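You operate a simulated robot arm through the tools that you are given. There is no shell and no other tool. Be economical: measure what you need, move in short steps, check, and stop when the job is done.

The job below is to be done with a simulated robot arm. You get a single attempt, and the scene is never put back.

## Task
Slide the turnip along the bed cover until it stands next to the tall teal jug.

The check looks at the end state, three seconds after you hand in, the way a careful person would. Anything else that was tipped, shoved, dropped, spilled or broken makes it a failure. Lids that push on must go on centred and level and be pressed home; caps that screw on are set level and turned clockwise until they are tight.

## Robot
A 7-joint arm with a two-finger parallel gripper, fixed in place. Base frame: the origin is at the foot of the arm, x ahead of it, y to its left, z up; the work surface is at about z = 0. Units: cm, rad, N and s.
With the tool pointing down near the work surface it reaches from about 24 to 62 cm from the base axis. Its first joint turns from -1.152 to 1.152 rad. Payload 2.6 kg.
The TCP is the grasp point between the finger pads, 3 cm short of the fingertips. In the tool frame z runs along the fingers and y along their closing line. The gripper opens to 9.4 cm. The fingers are 2.8 cm wide and 1 cm thick; the gripper's body (5 by 9.6 cm) begins 5.5 cm behind the TCP.
Orientation is told as [roll, pitch, yaw] about the base's x, y, z axes, in that order, counted from this pose: with the fingers straight down and closing along the base's y, the tool's x points along the base's -x, its y along +y and its z along -z.

## Interface
- The arm moves only by the tool apply_moves. Its argument "moves" is one flat list of numbers, 7 for each row, row after row: the shift along the base's x, y, z in cm, then the turn, a rotation vector about the base's x, y, z in rad, then the gripper command, from -1 (shut) to 1 (fully open), values between in proportion. In form: [dx, dy, dz, wx, wy, wz, grip, dx, dy, dz, wx, wy, wz, grip, ...]. A call has 1 to 10 rows; each row is the pose to reach, as a shift and turn from the pose commanded when the call began. Each row takes 0.2 s and may step no farther than 5 cm and 0.15 rad from the row before; otherwise, or with a gripper value out of range, the whole call is refused. Where a pose cannot be reached the arm comes as near as it can. A force on the tool above 40 N (or 10 N above the force at the start of the call, whichever is more), or a blocked arm, ends the call early, and 0.2 s more pass. Each finger travels about 7.2 cm/s and halts on what it meets, pressing with about 24 N; the grip force reading is that of the motor and also rises with nothing between the fingers. The clock runs only during rows and for 0.2 s after the last one: add rows that repeat a pose to give the fingers time. It gives the time, the measured TCP pose, the force on the tool (base axes), the opening and the grip force at its end, in the units of the frame above (readings bear some noise).
- Cameras (640 x 400 px; columns grow to the right, rows downward): "scene" is fixed at [1.61, 42.1, 55.92]; the picture's right is [-0.92, -0.39, 0.00], its down [-0.24, 0.56, -0.79] and it looks along [0.31, -0.73, -0.61] (base axes); focal length 341 px, centre (320, 200). "wrist" rides on the gripper at [7.6, 1.4, -10.2] in the tool frame; the picture's right is [-0.18, 0.98, 0.00], its down [-0.75, -0.14, -0.64] and it looks along [-0.63, -0.12, 0.77] (tool axes); focal length 243 px, centre (320, 200). There is no depth. A picture from a camera that has moved, and an enlarged one, comes with that camera's place and axes in the base frame and with its lens.
- snapshot(camera): a new picture of that camera. No time passes.
- zoom(camera, box): a new picture of the part [left, top, right, bottom] of that camera's present view, enlarged. No time passes.
- hand_in(): hands the job in; it is judged then, once.

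Work in short steps. Places have to be worked out from the pictures, the camera data and where the tool is seen: move nearer, look again, correct. Check each grasp and each placing, and mend what went wrong. You have 90 turns and 36 pictures in all, those below and enlarged ones among them. Open the gripper and draw the arm clear of the work before you hand the job in, unless the task says otherwise; then end with one line.

The tools are called after "Call:" as name(argument=value, ...) on one line, values as JSON. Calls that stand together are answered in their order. apply_moves: Moves the arm, as the interface text tells. Its arguments: {"type":"object","properties":{"moves":{"type":"array","items":{"type":"number"}}},"required":["moves"]} The other tools are called the same way: snapshot (camera) takes a picture; zoom (camera, box) takes an enlarged picture of a part of a camera's view; hand_in () hands the job in.

At the start:

```text
time_s: 0.0
ee_pos: [45.72, -6.46, 28.7]
orientation: [-0.001, -0.002, 0.001]
ft_force: [0.3, 0.1, -0.2]
finger_gap: 9.39
grip_force: 0.0
```

scene: 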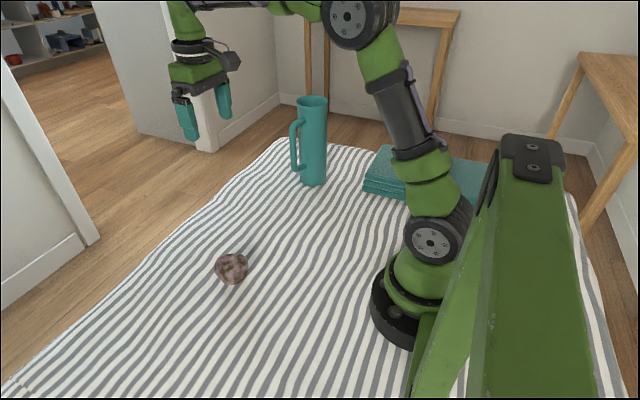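
wrist: 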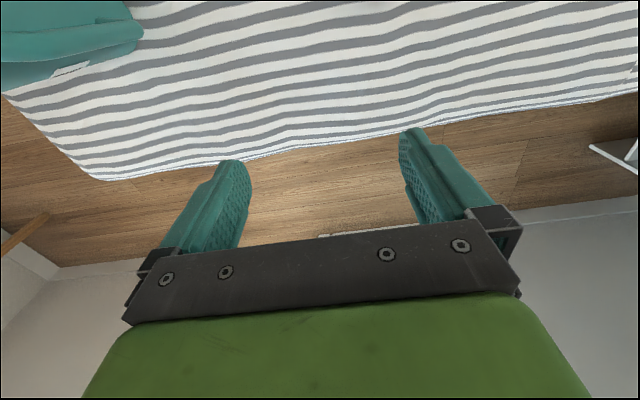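

The turnip appears to be at about (36, 6), 6–7 cm wide. The jug's foot is around (36, -35), and it stands about 23 cm tall. I'll turn the tool so the fingers close along x with the camera on the side away from the jug, and move above the turnip.

Call:
apply_moves(moves=[-1, 1.3, -1, 0, 0, -0.15, 1, -2, 2.6, -2, 0, 0, -0.3, 1, -3, 3.9, -3, 0, 0, -0.45, 1, -4, 5.2, -4, 0, 0, -0.6, 1, -5, 6.5, -5, 0, 0, -0.75, 1, -6, 7.8, -6, 0, 0, -0.9, 1, -7, 9.1, -7, 0, 0, -1.05, 1, -8, 10.4, -8, 0, 0, -1.2, 1, -9, 11.7, -9, 0, 0, -1.35, 1, -9.7, 12.9, -10, 0, 0, -1.5, 1])

Call:
snapshot(camera="wrist")

Call:
snapshot(camera="scene")

```text
time_s: 2.2
ee_pos: [35.98, 6.36, 18.71]
orientation: [0.0, 0.0, -1.501]
ft_force: [-0.4, 0.6, -0.8]
finger_gap: 9.4
grip_force: 0.0
```

```text
33 pictures are left
camera wrist: at [37.0, 13.93, 29.01], right [0.99, -0.12, 0.0], down [-0.09, -0.76, 0.64], along [-0.07, -0.64, -0.77], focal length 243 px, centre (320, 200)
```

wrist: 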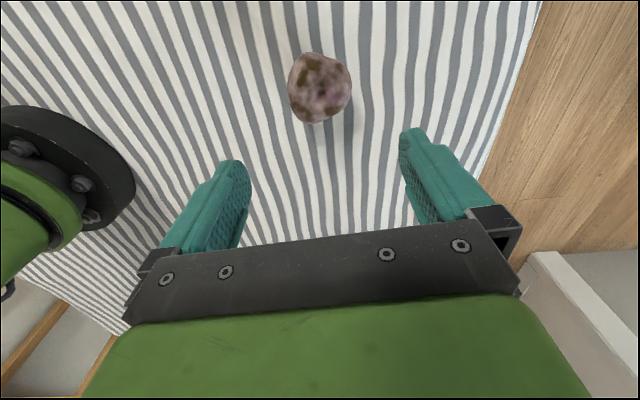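

```text
32 pictures are left
```

scene: 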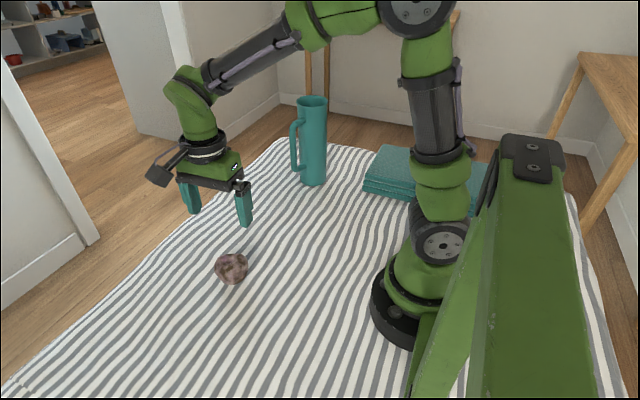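

The wrist view puts the turnip at about (36.2, 6.7), roughly 6.3 cm wide. I'll centre over it and descend with the fingers open.

Call:
apply_moves(moves=[0.2, 0.35, -1, 0, 0, -0.07, 1, 0.2, 0.35, -4, 0, 0, -0.07, 1, 0.2, 0.35, -7, 0, 0, -0.07, 1, 0.2, 0.35, -10, 0, 0, -0.07, 1, 0.2, 0.35, -10, 0, 0, -0.07, 1])

Call:
snapshot(camera="wrist")

Call:
zoom(camera="scene", box=[140, 180, 300, 300])

```text
time_s: 3.4
ee_pos: [36.23, 6.63, 8.6]
orientation: [0.0, 0.001, -1.567]
ft_force: [-0.7, -0.3, 0.5]
finger_gap: 9.38
grip_force: 0.0
```

```text
31 pictures are left
camera wrist: at [37.75, 14.16, 18.89], right [0.98, -0.18, 0.0], down [-0.14, -0.75, 0.64], along [-0.12, -0.63, -0.77], focal length 243 px, centre (320, 200)
```

wrist: 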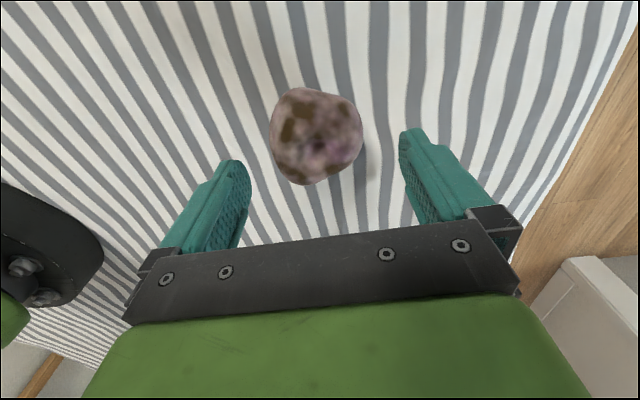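

```text
3.33 times, centred on (220, 240) of scene
camera zoom: at [1.61, 42.1, 55.92], right [-0.92, -0.39, 0.0], down [-0.24, 0.56, -0.79], along [0.31, -0.73, -0.61], focal length 1136 px, centre (653, 67)
```

zoom: 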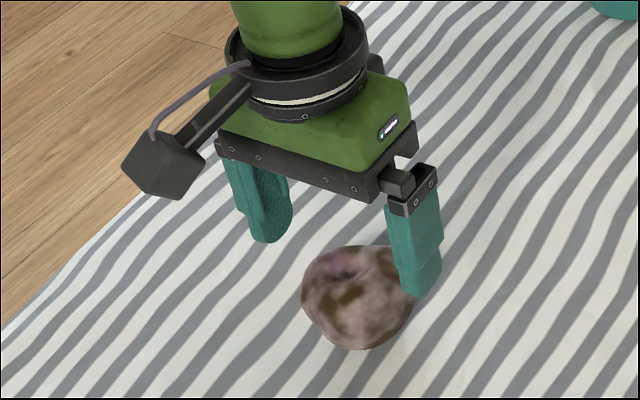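

The turnip is centred within 0.2 cm of the fingers and has clearance on both sides. I'll descend to a TCP height of about 3.7, with the tips just above the cover.

Call:
apply_moves(moves=[-0.15, 0.1, -1.5, 0, 0, 0, 1, -0.15, 0.1, -3, 0, 0, 0, 1, -0.15, 0.1, -4.2, 0, 0, 0, 1, -0.15, 0.1, -4.9, 0, 0, 0, 1, -0.15, 0.1, -4.9, 0, 0, 0, 1])

Call:
zoom(camera="scene", box=[140, 180, 300, 300])

```text
time_s: 4.6
ee_pos: [36.12, 6.73, 3.68]
orientation: [-0.001, 0.0, -1.57]
ft_force: [0.7, 0.7, 0.0]
finger_gap: 9.42
grip_force: 0.0
```

```text
3.33 times, centred on (220, 240) of scene
camera zoom: at [1.61, 42.1, 55.92], right [-0.92, -0.39, 0.0], down [-0.24, 0.56, -0.79], along [0.31, -0.73, -0.61], focal length 1136 px, centre (653, 67)
```

zoom: 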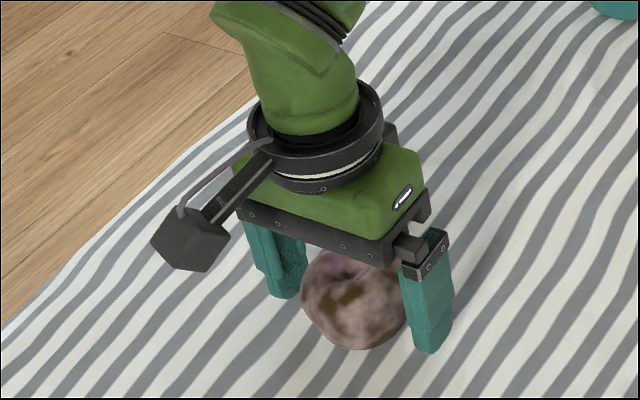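

The fingers straddle the turnip. I'll close onto it without lifting.

Call:
apply_moves(moves=[0, 0, 0, 0, 0, 0, 0.6, 0, 0, 0, 0, 0, 0, 0.3, 0, 0, 0, 0, 0, 0, 0.1, 0, 0, 0, 0, 0, 0, 0.1, 0, 0, 0, 0, 0, 0, 0.1])

Call:
snapshot(camera="wrist")

```text
time_s: 5.8
ee_pos: [35.9, 6.77, 3.75]
orientation: [0.001, 0.001, -1.567]
ft_force: [0.0, 0.2, -0.2]
finger_gap: 6.45
grip_force: 24.2
```

```text
28 pictures are left
camera wrist: at [37.56, 14.29, 14.11], right [0.98, -0.18, 0.0], down [-0.14, -0.75, 0.64], along [-0.12, -0.63, -0.77], focal length 243 px, centre (320, 200)
```

wrist: 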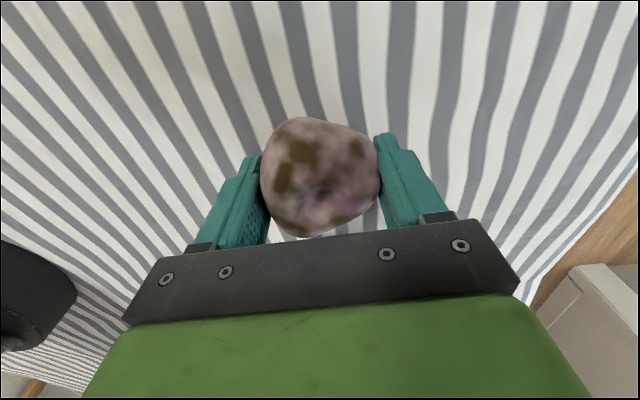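

The turnip is held at a 6.45 cm gap. I'll slide it along -y at constant height, first to y≈-12, and take a close look at the jug meanwhile.

Call:
zoom(camera="scene", box=[260, 85, 380, 205])

Call:
apply_moves(moves=[0, -1, 0, 0, 0, 0, 0.1, 0, -3, 0, 0, 0, 0, 0.1, 0, -5, 0, 0, 0, 0, 0.1, 0, -7, 0, 0, 0, 0, 0.1, 0, -9, 0, 0, 0, 0, 0.1, 0, -11, 0, 0, 0, 0, 0.1, 0, -13, 0, 0, 0, 0, 0.1, 0, -15, 0, 0, 0, 0, 0.1, 0, -17, 0, 0, 0, 0, 0.1, 0, -18.5, 0, 0, 0, 0, 0.1])

Call:
snapshot(camera="scene")

```text
3.33 times, centred on (320, 145) of scene
camera zoom: at [1.61, 42.1, 55.92], right [-0.92, -0.39, 0.0], down [-0.24, 0.56, -0.79], along [0.31, -0.73, -0.61], focal length 1136 px, centre (320, 383)
```

zoom: 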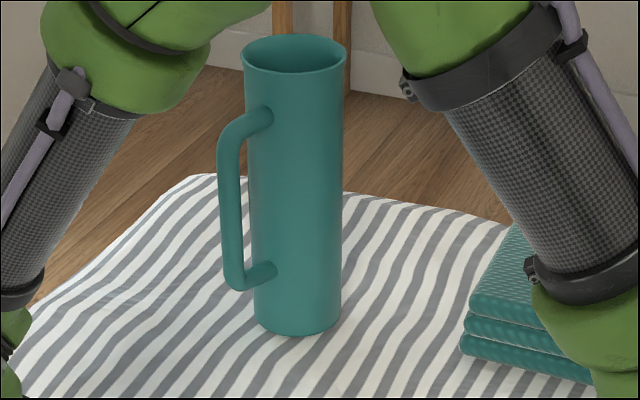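

```text
time_s: 8.0
ee_pos: [36.18, -11.78, 3.66]
orientation: [0.001, 0.001, -1.57]
ft_force: [-0.6, 8.3, 14.1]
finger_gap: 6.39
grip_force: 24.1
```

```text
26 pictures are left
```

scene: 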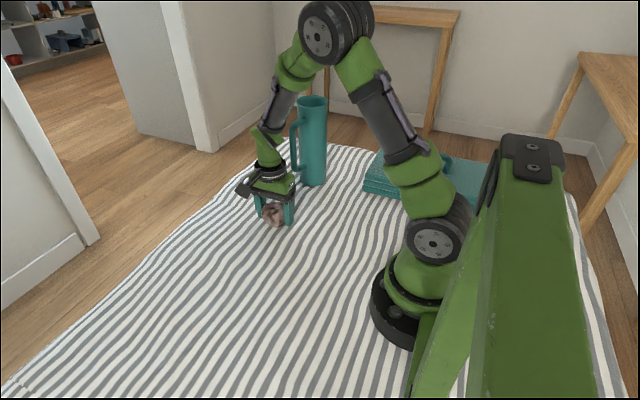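

The surface is pushing up with about 14 N, so I'll ease up slightly. The jug's axis is near (35.6, -33) with radius about 4, and its handle points roughly toward (0.5, 0.86). I'll therefore bring the turnip in from the base-facing side. First I'll drag it to about (25.5, -23.8), turning the hand to face the jug.

Call:
apply_moves(moves=[-1.2, -1.3, 0.15, 0, 0, 0.1, 0.1, -2.6, -2.9, 0.15, 0, 0, 0.2, 0.1, -4, -4.5, 0.15, 0, 0, 0.3, 0.1, -5.4, -6.1, 0.15, 0, 0, 0.42, 0.1, -6.8, -7.7, 0.15, 0, 0, 0.54, 0.1, -8.2, -9.2, 0.15, 0, 0, 0.66, 0.1, -9.5, -10.7, 0.15, 0, 0, 0.76, 0.1, -10.7, -12, 0.15, 0, 0, 0.835, 0.1, -10.7, -12, 0.15, 0, 0, 0.835, 0.1])

Call:
snapshot(camera="scene")

Call:
snapshot(camera="wrist")

```text
time_s: 10.0
ee_pos: [25.42, -23.67, 3.94]
orientation: [-0.001, 0.001, -0.733]
ft_force: [0.3, -0.7, -0.5]
finger_gap: 6.4
grip_force: 24.6
```

```text
25 pictures are left
```

scene: 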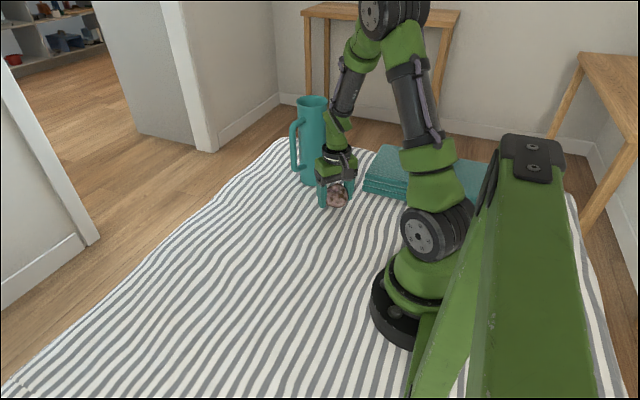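

```text
24 pictures are left
camera wrist: at [20.7, -17.64, 14.22], right [0.79, 0.61, 0.0], down [0.47, -0.61, 0.64], along [0.39, -0.51, -0.77], focal length 243 px, centre (320, 200)
```

wrist: 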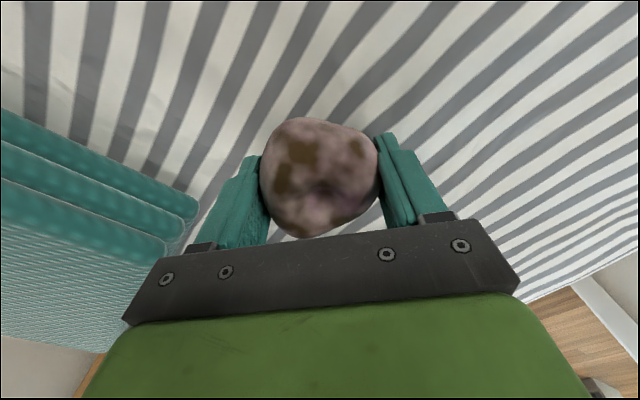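

The turnip followed, and the blanket corner is about 3 cm from the left finger. I'll look closely at how the wrist sits relative to the jug.

Call:
zoom(camera="scene", box=[270, 60, 430, 220])

```text
2.50 times, centred on (350, 140) of scene
camera zoom: at [1.61, 42.1, 55.92], right [-0.92, -0.39, 0.0], down [-0.24, 0.56, -0.79], along [0.31, -0.73, -0.61], focal length 852 px, centre (245, 350)
```

zoom: 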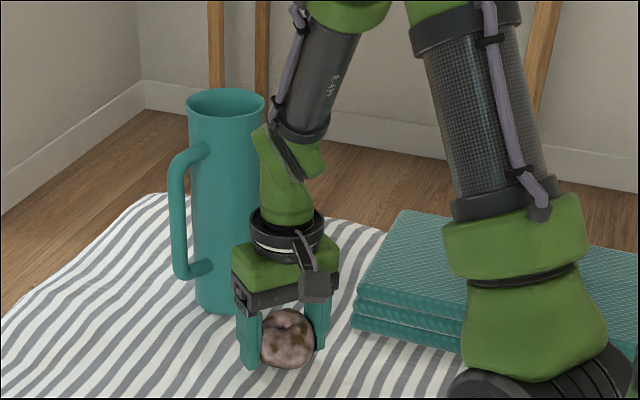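

To keep the wrist well clear of the jug I'll open slightly, tilt the hand back toward the base by 0.35 rad about the finger closing line, and then look again.

Call:
apply_moves(moves=[0, 0, -0.1, 0, 0, 0, 0.3, 0, 0, -0.1, 0, 0, 0, 0.65, 0, 0, -0.1, 0, 0, 0, 0.65, 0, 0, -0.1, -0.067, -0.074, 0, 0.65, 0, 0, 0, -0.134, -0.148, 0, 0.65, 0, 0, 0, -0.2, -0.22, 0, 0.65, 0, 0, 0, -0.235, -0.26, 0, 0.65, 0, 0, 0, -0.235, -0.26, 0, 0.65])

Call:
zoom(camera="scene", box=[270, 60, 430, 220])

Call:
snapshot(camera="wrist")

```text
time_s: 11.8
ee_pos: [25.29, -23.7, 3.91]
orientation: [0.001, -0.35, -0.736]
ft_force: [0.9, 0.0, -0.1]
finger_gap: 7.76
grip_force: 0.0
```

```text
2.50 times, centred on (350, 140) of scene
camera zoom: at [1.61, 42.1, 55.92], right [-0.92, -0.39, 0.0], down [-0.24, 0.56, -0.79], along [0.31, -0.73, -0.61], focal length 852 px, centre (245, 350)
```

zoom: 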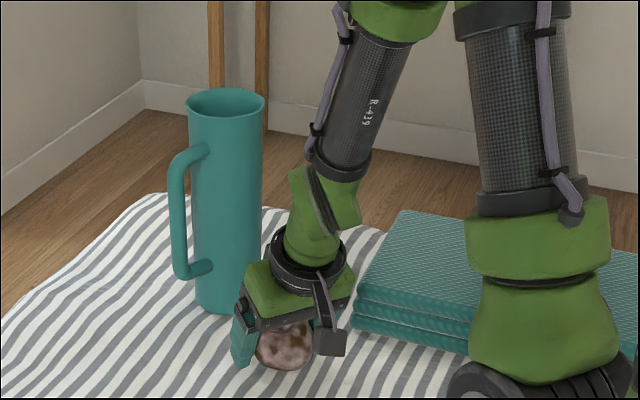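

```text
21 pictures are left
camera wrist: at [18.51, -15.52, 10.96], right [0.79, 0.61, 0.06], down [0.27, -0.43, 0.86], along [0.56, -0.66, -0.5], focal length 243 px, centre (320, 200)
```

wrist: 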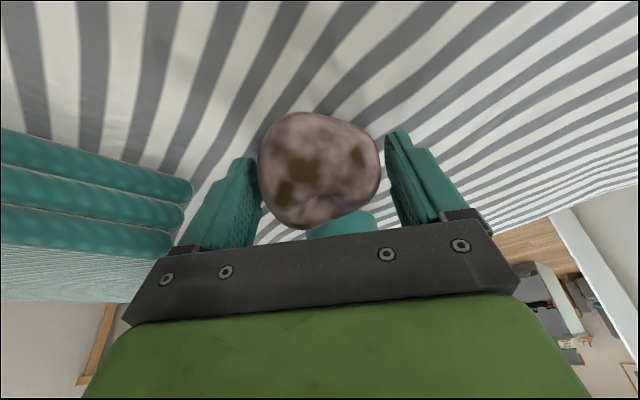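

The hand is tilted clear and the jug's foot is visible straight ahead, about 11 cm from the turnip's centre. I'll grip again and slide 5.5 cm toward it.

Call:
apply_moves(moves=[0, 0, 0, 0, 0, 0, 0.3, 0, 0, 0, 0, 0, 0, 0.1, 0, 0, 0, 0, 0, 0, 0.1, 0, 0, 0, 0, 0, 0, 0.1, 1, -0.87, 0, 0, 0, 0, 0.1, 2.1, -1.8, 0, 0, 0, 0, 0.1, 3.2, -2.75, 0, 0, 0, 0, 0.1, 4.15, -3.6, 0, 0, 0, 0, 0.1, 4.15, -3.6, 0, 0, 0, 0, 0.1])

Call:
zoom(camera="scene", box=[270, 60, 430, 220])

Call:
snapshot(camera="wrist")

```text
time_s: 13.8
ee_pos: [29.63, -27.36, 3.89]
orientation: [0.001, -0.35, -0.735]
ft_force: [-6.8, 5.2, 16.1]
finger_gap: 6.41
grip_force: 24.1
```

```text
2.50 times, centred on (350, 140) of scene
camera zoom: at [1.6, 42.11, 55.91], right [-0.92, -0.39, 0.0], down [-0.24, 0.56, -0.79], along [0.31, -0.73, -0.61], focal length 852 px, centre (245, 350)
```

zoom: 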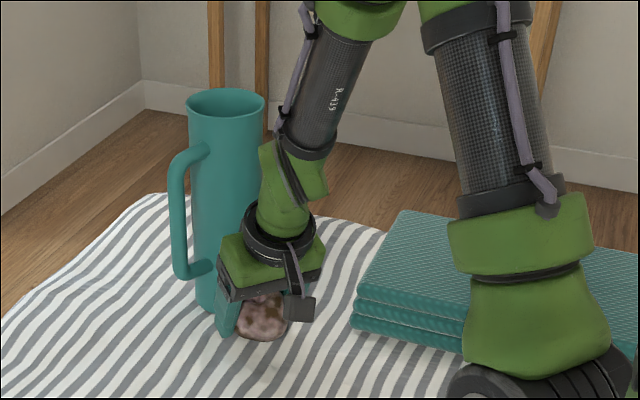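

```text
19 pictures are left
camera wrist: at [22.66, -19.19, 10.96], right [0.79, 0.61, 0.06], down [0.27, -0.43, 0.86], along [0.56, -0.66, -0.5], focal length 243 px, centre (320, 200)
```

wrist: 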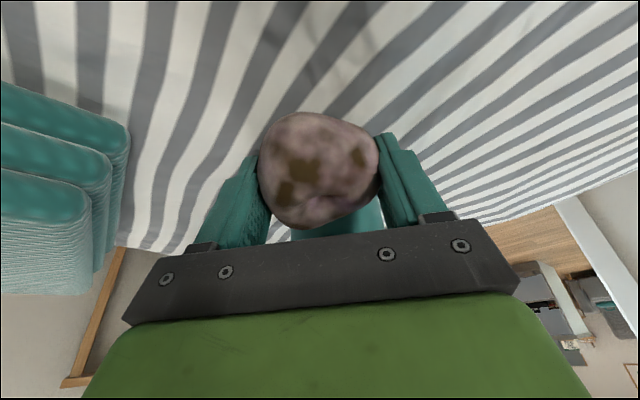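

It's closer and the jug hasn't moved. I'll zoom in on the wrist view to judge the remaining gap.

Call:
zoom(camera="wrist", box=[250, 160, 410, 260])

Call:
zoom(camera="scene", box=[300, 110, 360, 160])

```text
4.00 times, centred on (330, 210) of wrist
camera zoom: at [22.66, -19.19, 10.96], right [0.79, 0.61, 0.06], down [0.27, -0.43, 0.86], along [0.56, -0.66, -0.5], focal length 970 px, centre (280, 160)
```

zoom: 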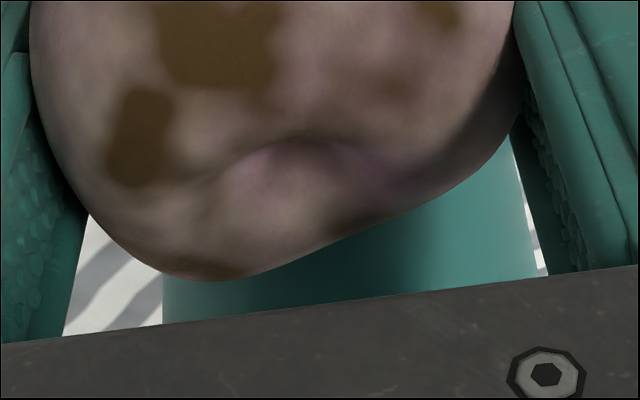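

```text
8.00 times, centred on (330, 135) of scene
camera zoom: at [1.6, 42.11, 55.91], right [-0.92, -0.39, 0.0], down [-0.24, 0.56, -0.79], along [0.31, -0.73, -0.61], focal length 2727 px, centre (240, 720)
```

zoom: 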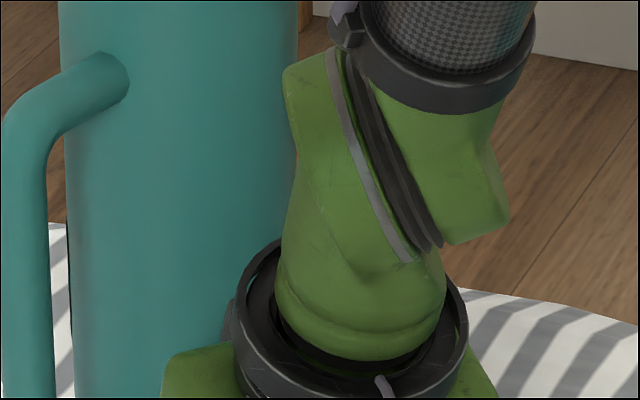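

Both views put the jug's axis near (35.8, -32.9), which leaves about 1.3 cm between the turnip and the jug. I'll slide it 0.7 cm more, easing the pressure slightly.

Call:
apply_moves(moves=[0.25, -0.22, 0.08, 0, 0, 0, 0.1, 0.52, -0.47, 0.08, 0, 0, 0, 0.1, 0.52, -0.47, 0.08, 0, 0, 0, 0.1])

Call:
zoom(camera="wrist", box=[250, 160, 410, 260])

Call:
zoom(camera="scene", box=[280, 80, 400, 200])

```text
time_s: 14.6
ee_pos: [30.24, -27.76, 3.92]
orientation: [0.001, -0.351, -0.734]
ft_force: [0.1, 1.0, 0.1]
finger_gap: 6.39
grip_force: 23.8
```

```text
4.00 times, centred on (330, 210) of wrist
camera zoom: at [23.17, -19.64, 10.98], right [0.79, 0.61, 0.06], down [0.27, -0.43, 0.86], along [0.56, -0.66, -0.5], focal length 970 px, centre (280, 160)
```

zoom: 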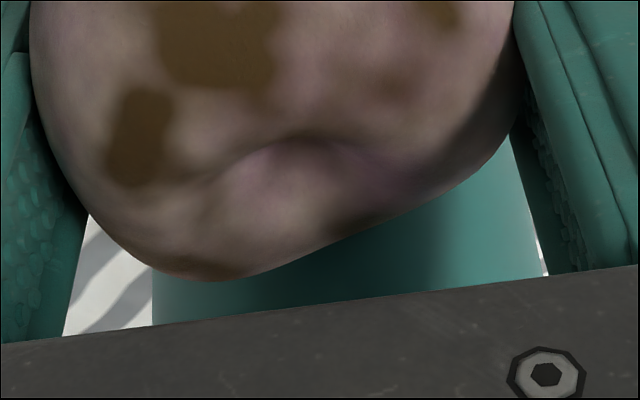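

```text
3.33 times, centred on (340, 140) of scene
camera zoom: at [1.61, 42.1, 55.92], right [-0.92, -0.39, 0.0], down [-0.24, 0.56, -0.79], along [0.31, -0.73, -0.61], focal length 1136 px, centre (253, 400)
```

zoom: 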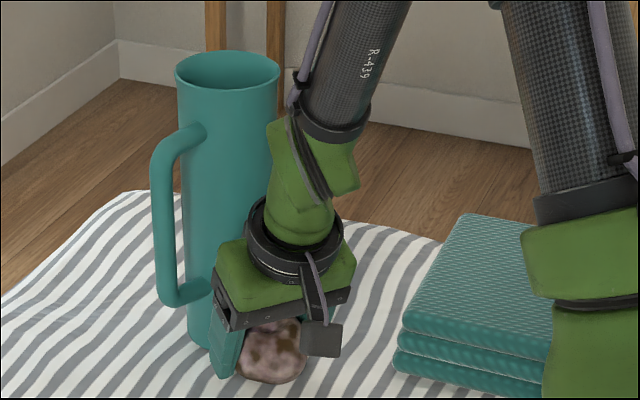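

The turnip is now about 0.6 cm from the jug, which is undisturbed. I'll let the turnip settle, open the fingers, and check that it stays put.

Call:
apply_moves(moves=[0, 0, -0.04, 0, 0, 0, 0.1, 0, 0, -0.04, 0, 0, 0, 0.36, 0, 0, -0.04, 0, 0, 0, 0.45, 0, 0, -0.04, 0, 0, 0, 0.7, 0, 0, -0.04, 0, 0, 0, 0.7, 0, 0, -0.04, 0, 0, 0, 0.7])

Call:
snapshot(camera="wrist")

```text
time_s: 16.0
ee_pos: [29.95, -27.77, 3.92]
orientation: [0.0, -0.351, -0.733]
ft_force: [-0.3, 0.6, 0.5]
finger_gap: 8.01
grip_force: 0.1
```

```text
14 pictures are left
camera wrist: at [23.19, -19.62, 10.96], right [0.79, 0.61, 0.06], down [0.27, -0.43, 0.86], along [0.56, -0.66, -0.5], focal length 243 px, centre (320, 200)
```

wrist: 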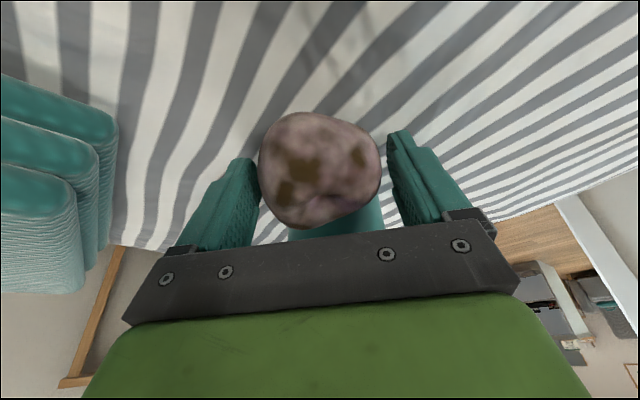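

It's released and stable. The left finger is nearly touching the turnip, so I'll shift the hand a little to that side and then back out along the finger axis.

Call:
apply_moves(moves=[-0.17, -0.18, 0, 0, 0, 0, 0.8, -0.17, -0.18, 0, 0, 0, 0, 0.8, -0.42, 0.05, 0.94, 0, 0, 0, 0.8, -0.92, 0.5, 2.8, 0, 0, 0, 0.8, -1.7, 1.2, 5.6, 0, 0, 0, 0.8, -2.7, 2.1, 9, 0, 0, 0, 0.8, -4, 4, 12, 0, 0, 0, 0.8, -4, 7, 15, 0, 0, 0, 0.8, -4, 10, 17, 0, 0, 0, 0.8, -4, 13, 18, 0, 0, 0, 0.8])

Call:
snapshot(camera="scene")

Call:
snapshot(camera="wrist")

```text
time_s: 18.2
ee_pos: [26.08, -14.67, 21.92]
orientation: [0.0, -0.349, -0.736]
ft_force: [0.1, -0.9, 0.2]
finger_gap: 8.44
grip_force: 0.1
```

```text
13 pictures are left
```

scene: 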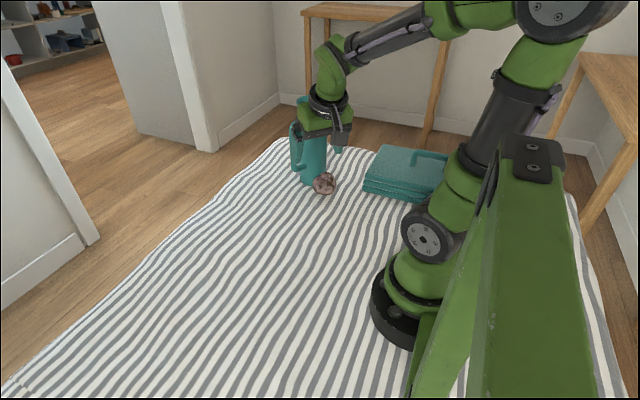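

```text
12 pictures are left
camera wrist: at [19.17, -6.56, 28.93], right [0.79, 0.61, 0.06], down [0.27, -0.43, 0.86], along [0.56, -0.66, -0.5], focal length 243 px, centre (320, 200)
```

wrist: 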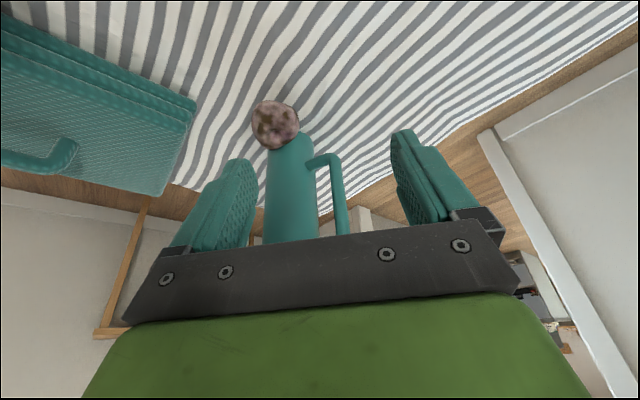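

The turnip stands right next to the jug, with nothing disturbed. I'll draw the arm further away and take a final look.

Call:
apply_moves(moves=[1, 4, 1, 0, 0, 0, 1, 3, 8, 2, 0, 0, 0, 1, 5, 12, 3, 0, 0, 0, 1, 7, 16, 4, 0, 0, 0, 1, 7, 16, 4, 0, 0, 0, 1])

Call:
zoom(camera="scene", box=[260, 85, 380, 205])

```text
time_s: 19.4
ee_pos: [33.02, 1.21, 26.24]
orientation: [0.001, -0.352, -0.734]
ft_force: [-0.2, -0.5, 0.3]
finger_gap: 9.41
grip_force: 0.0
```

```text
3.33 times, centred on (320, 145) of scene
camera zoom: at [1.61, 42.1, 55.92], right [-0.92, -0.39, 0.0], down [-0.24, 0.56, -0.79], along [0.31, -0.73, -0.61], focal length 1136 px, centre (320, 383)
```

zoom: 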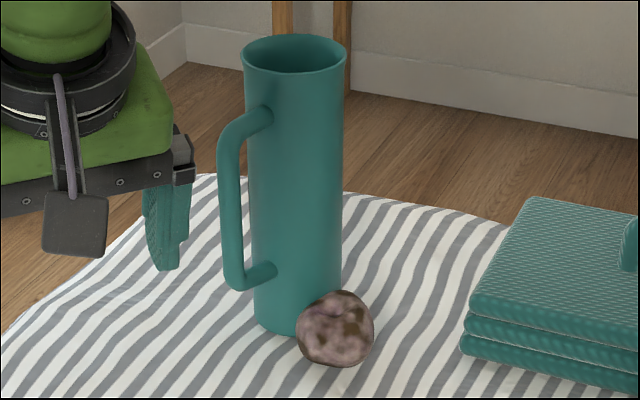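

The turnip is beside the jug, the jug is exactly where it was, and the arm is clear. I'm handing in.

Call:
hand_in()

```text
The job is handed in.
```

I slid the turnip along the bed cover to the tall teal jug. It now stands about half a centimetre from it by my estimate, and the final picture shows the jug and the blanket undisturbed.
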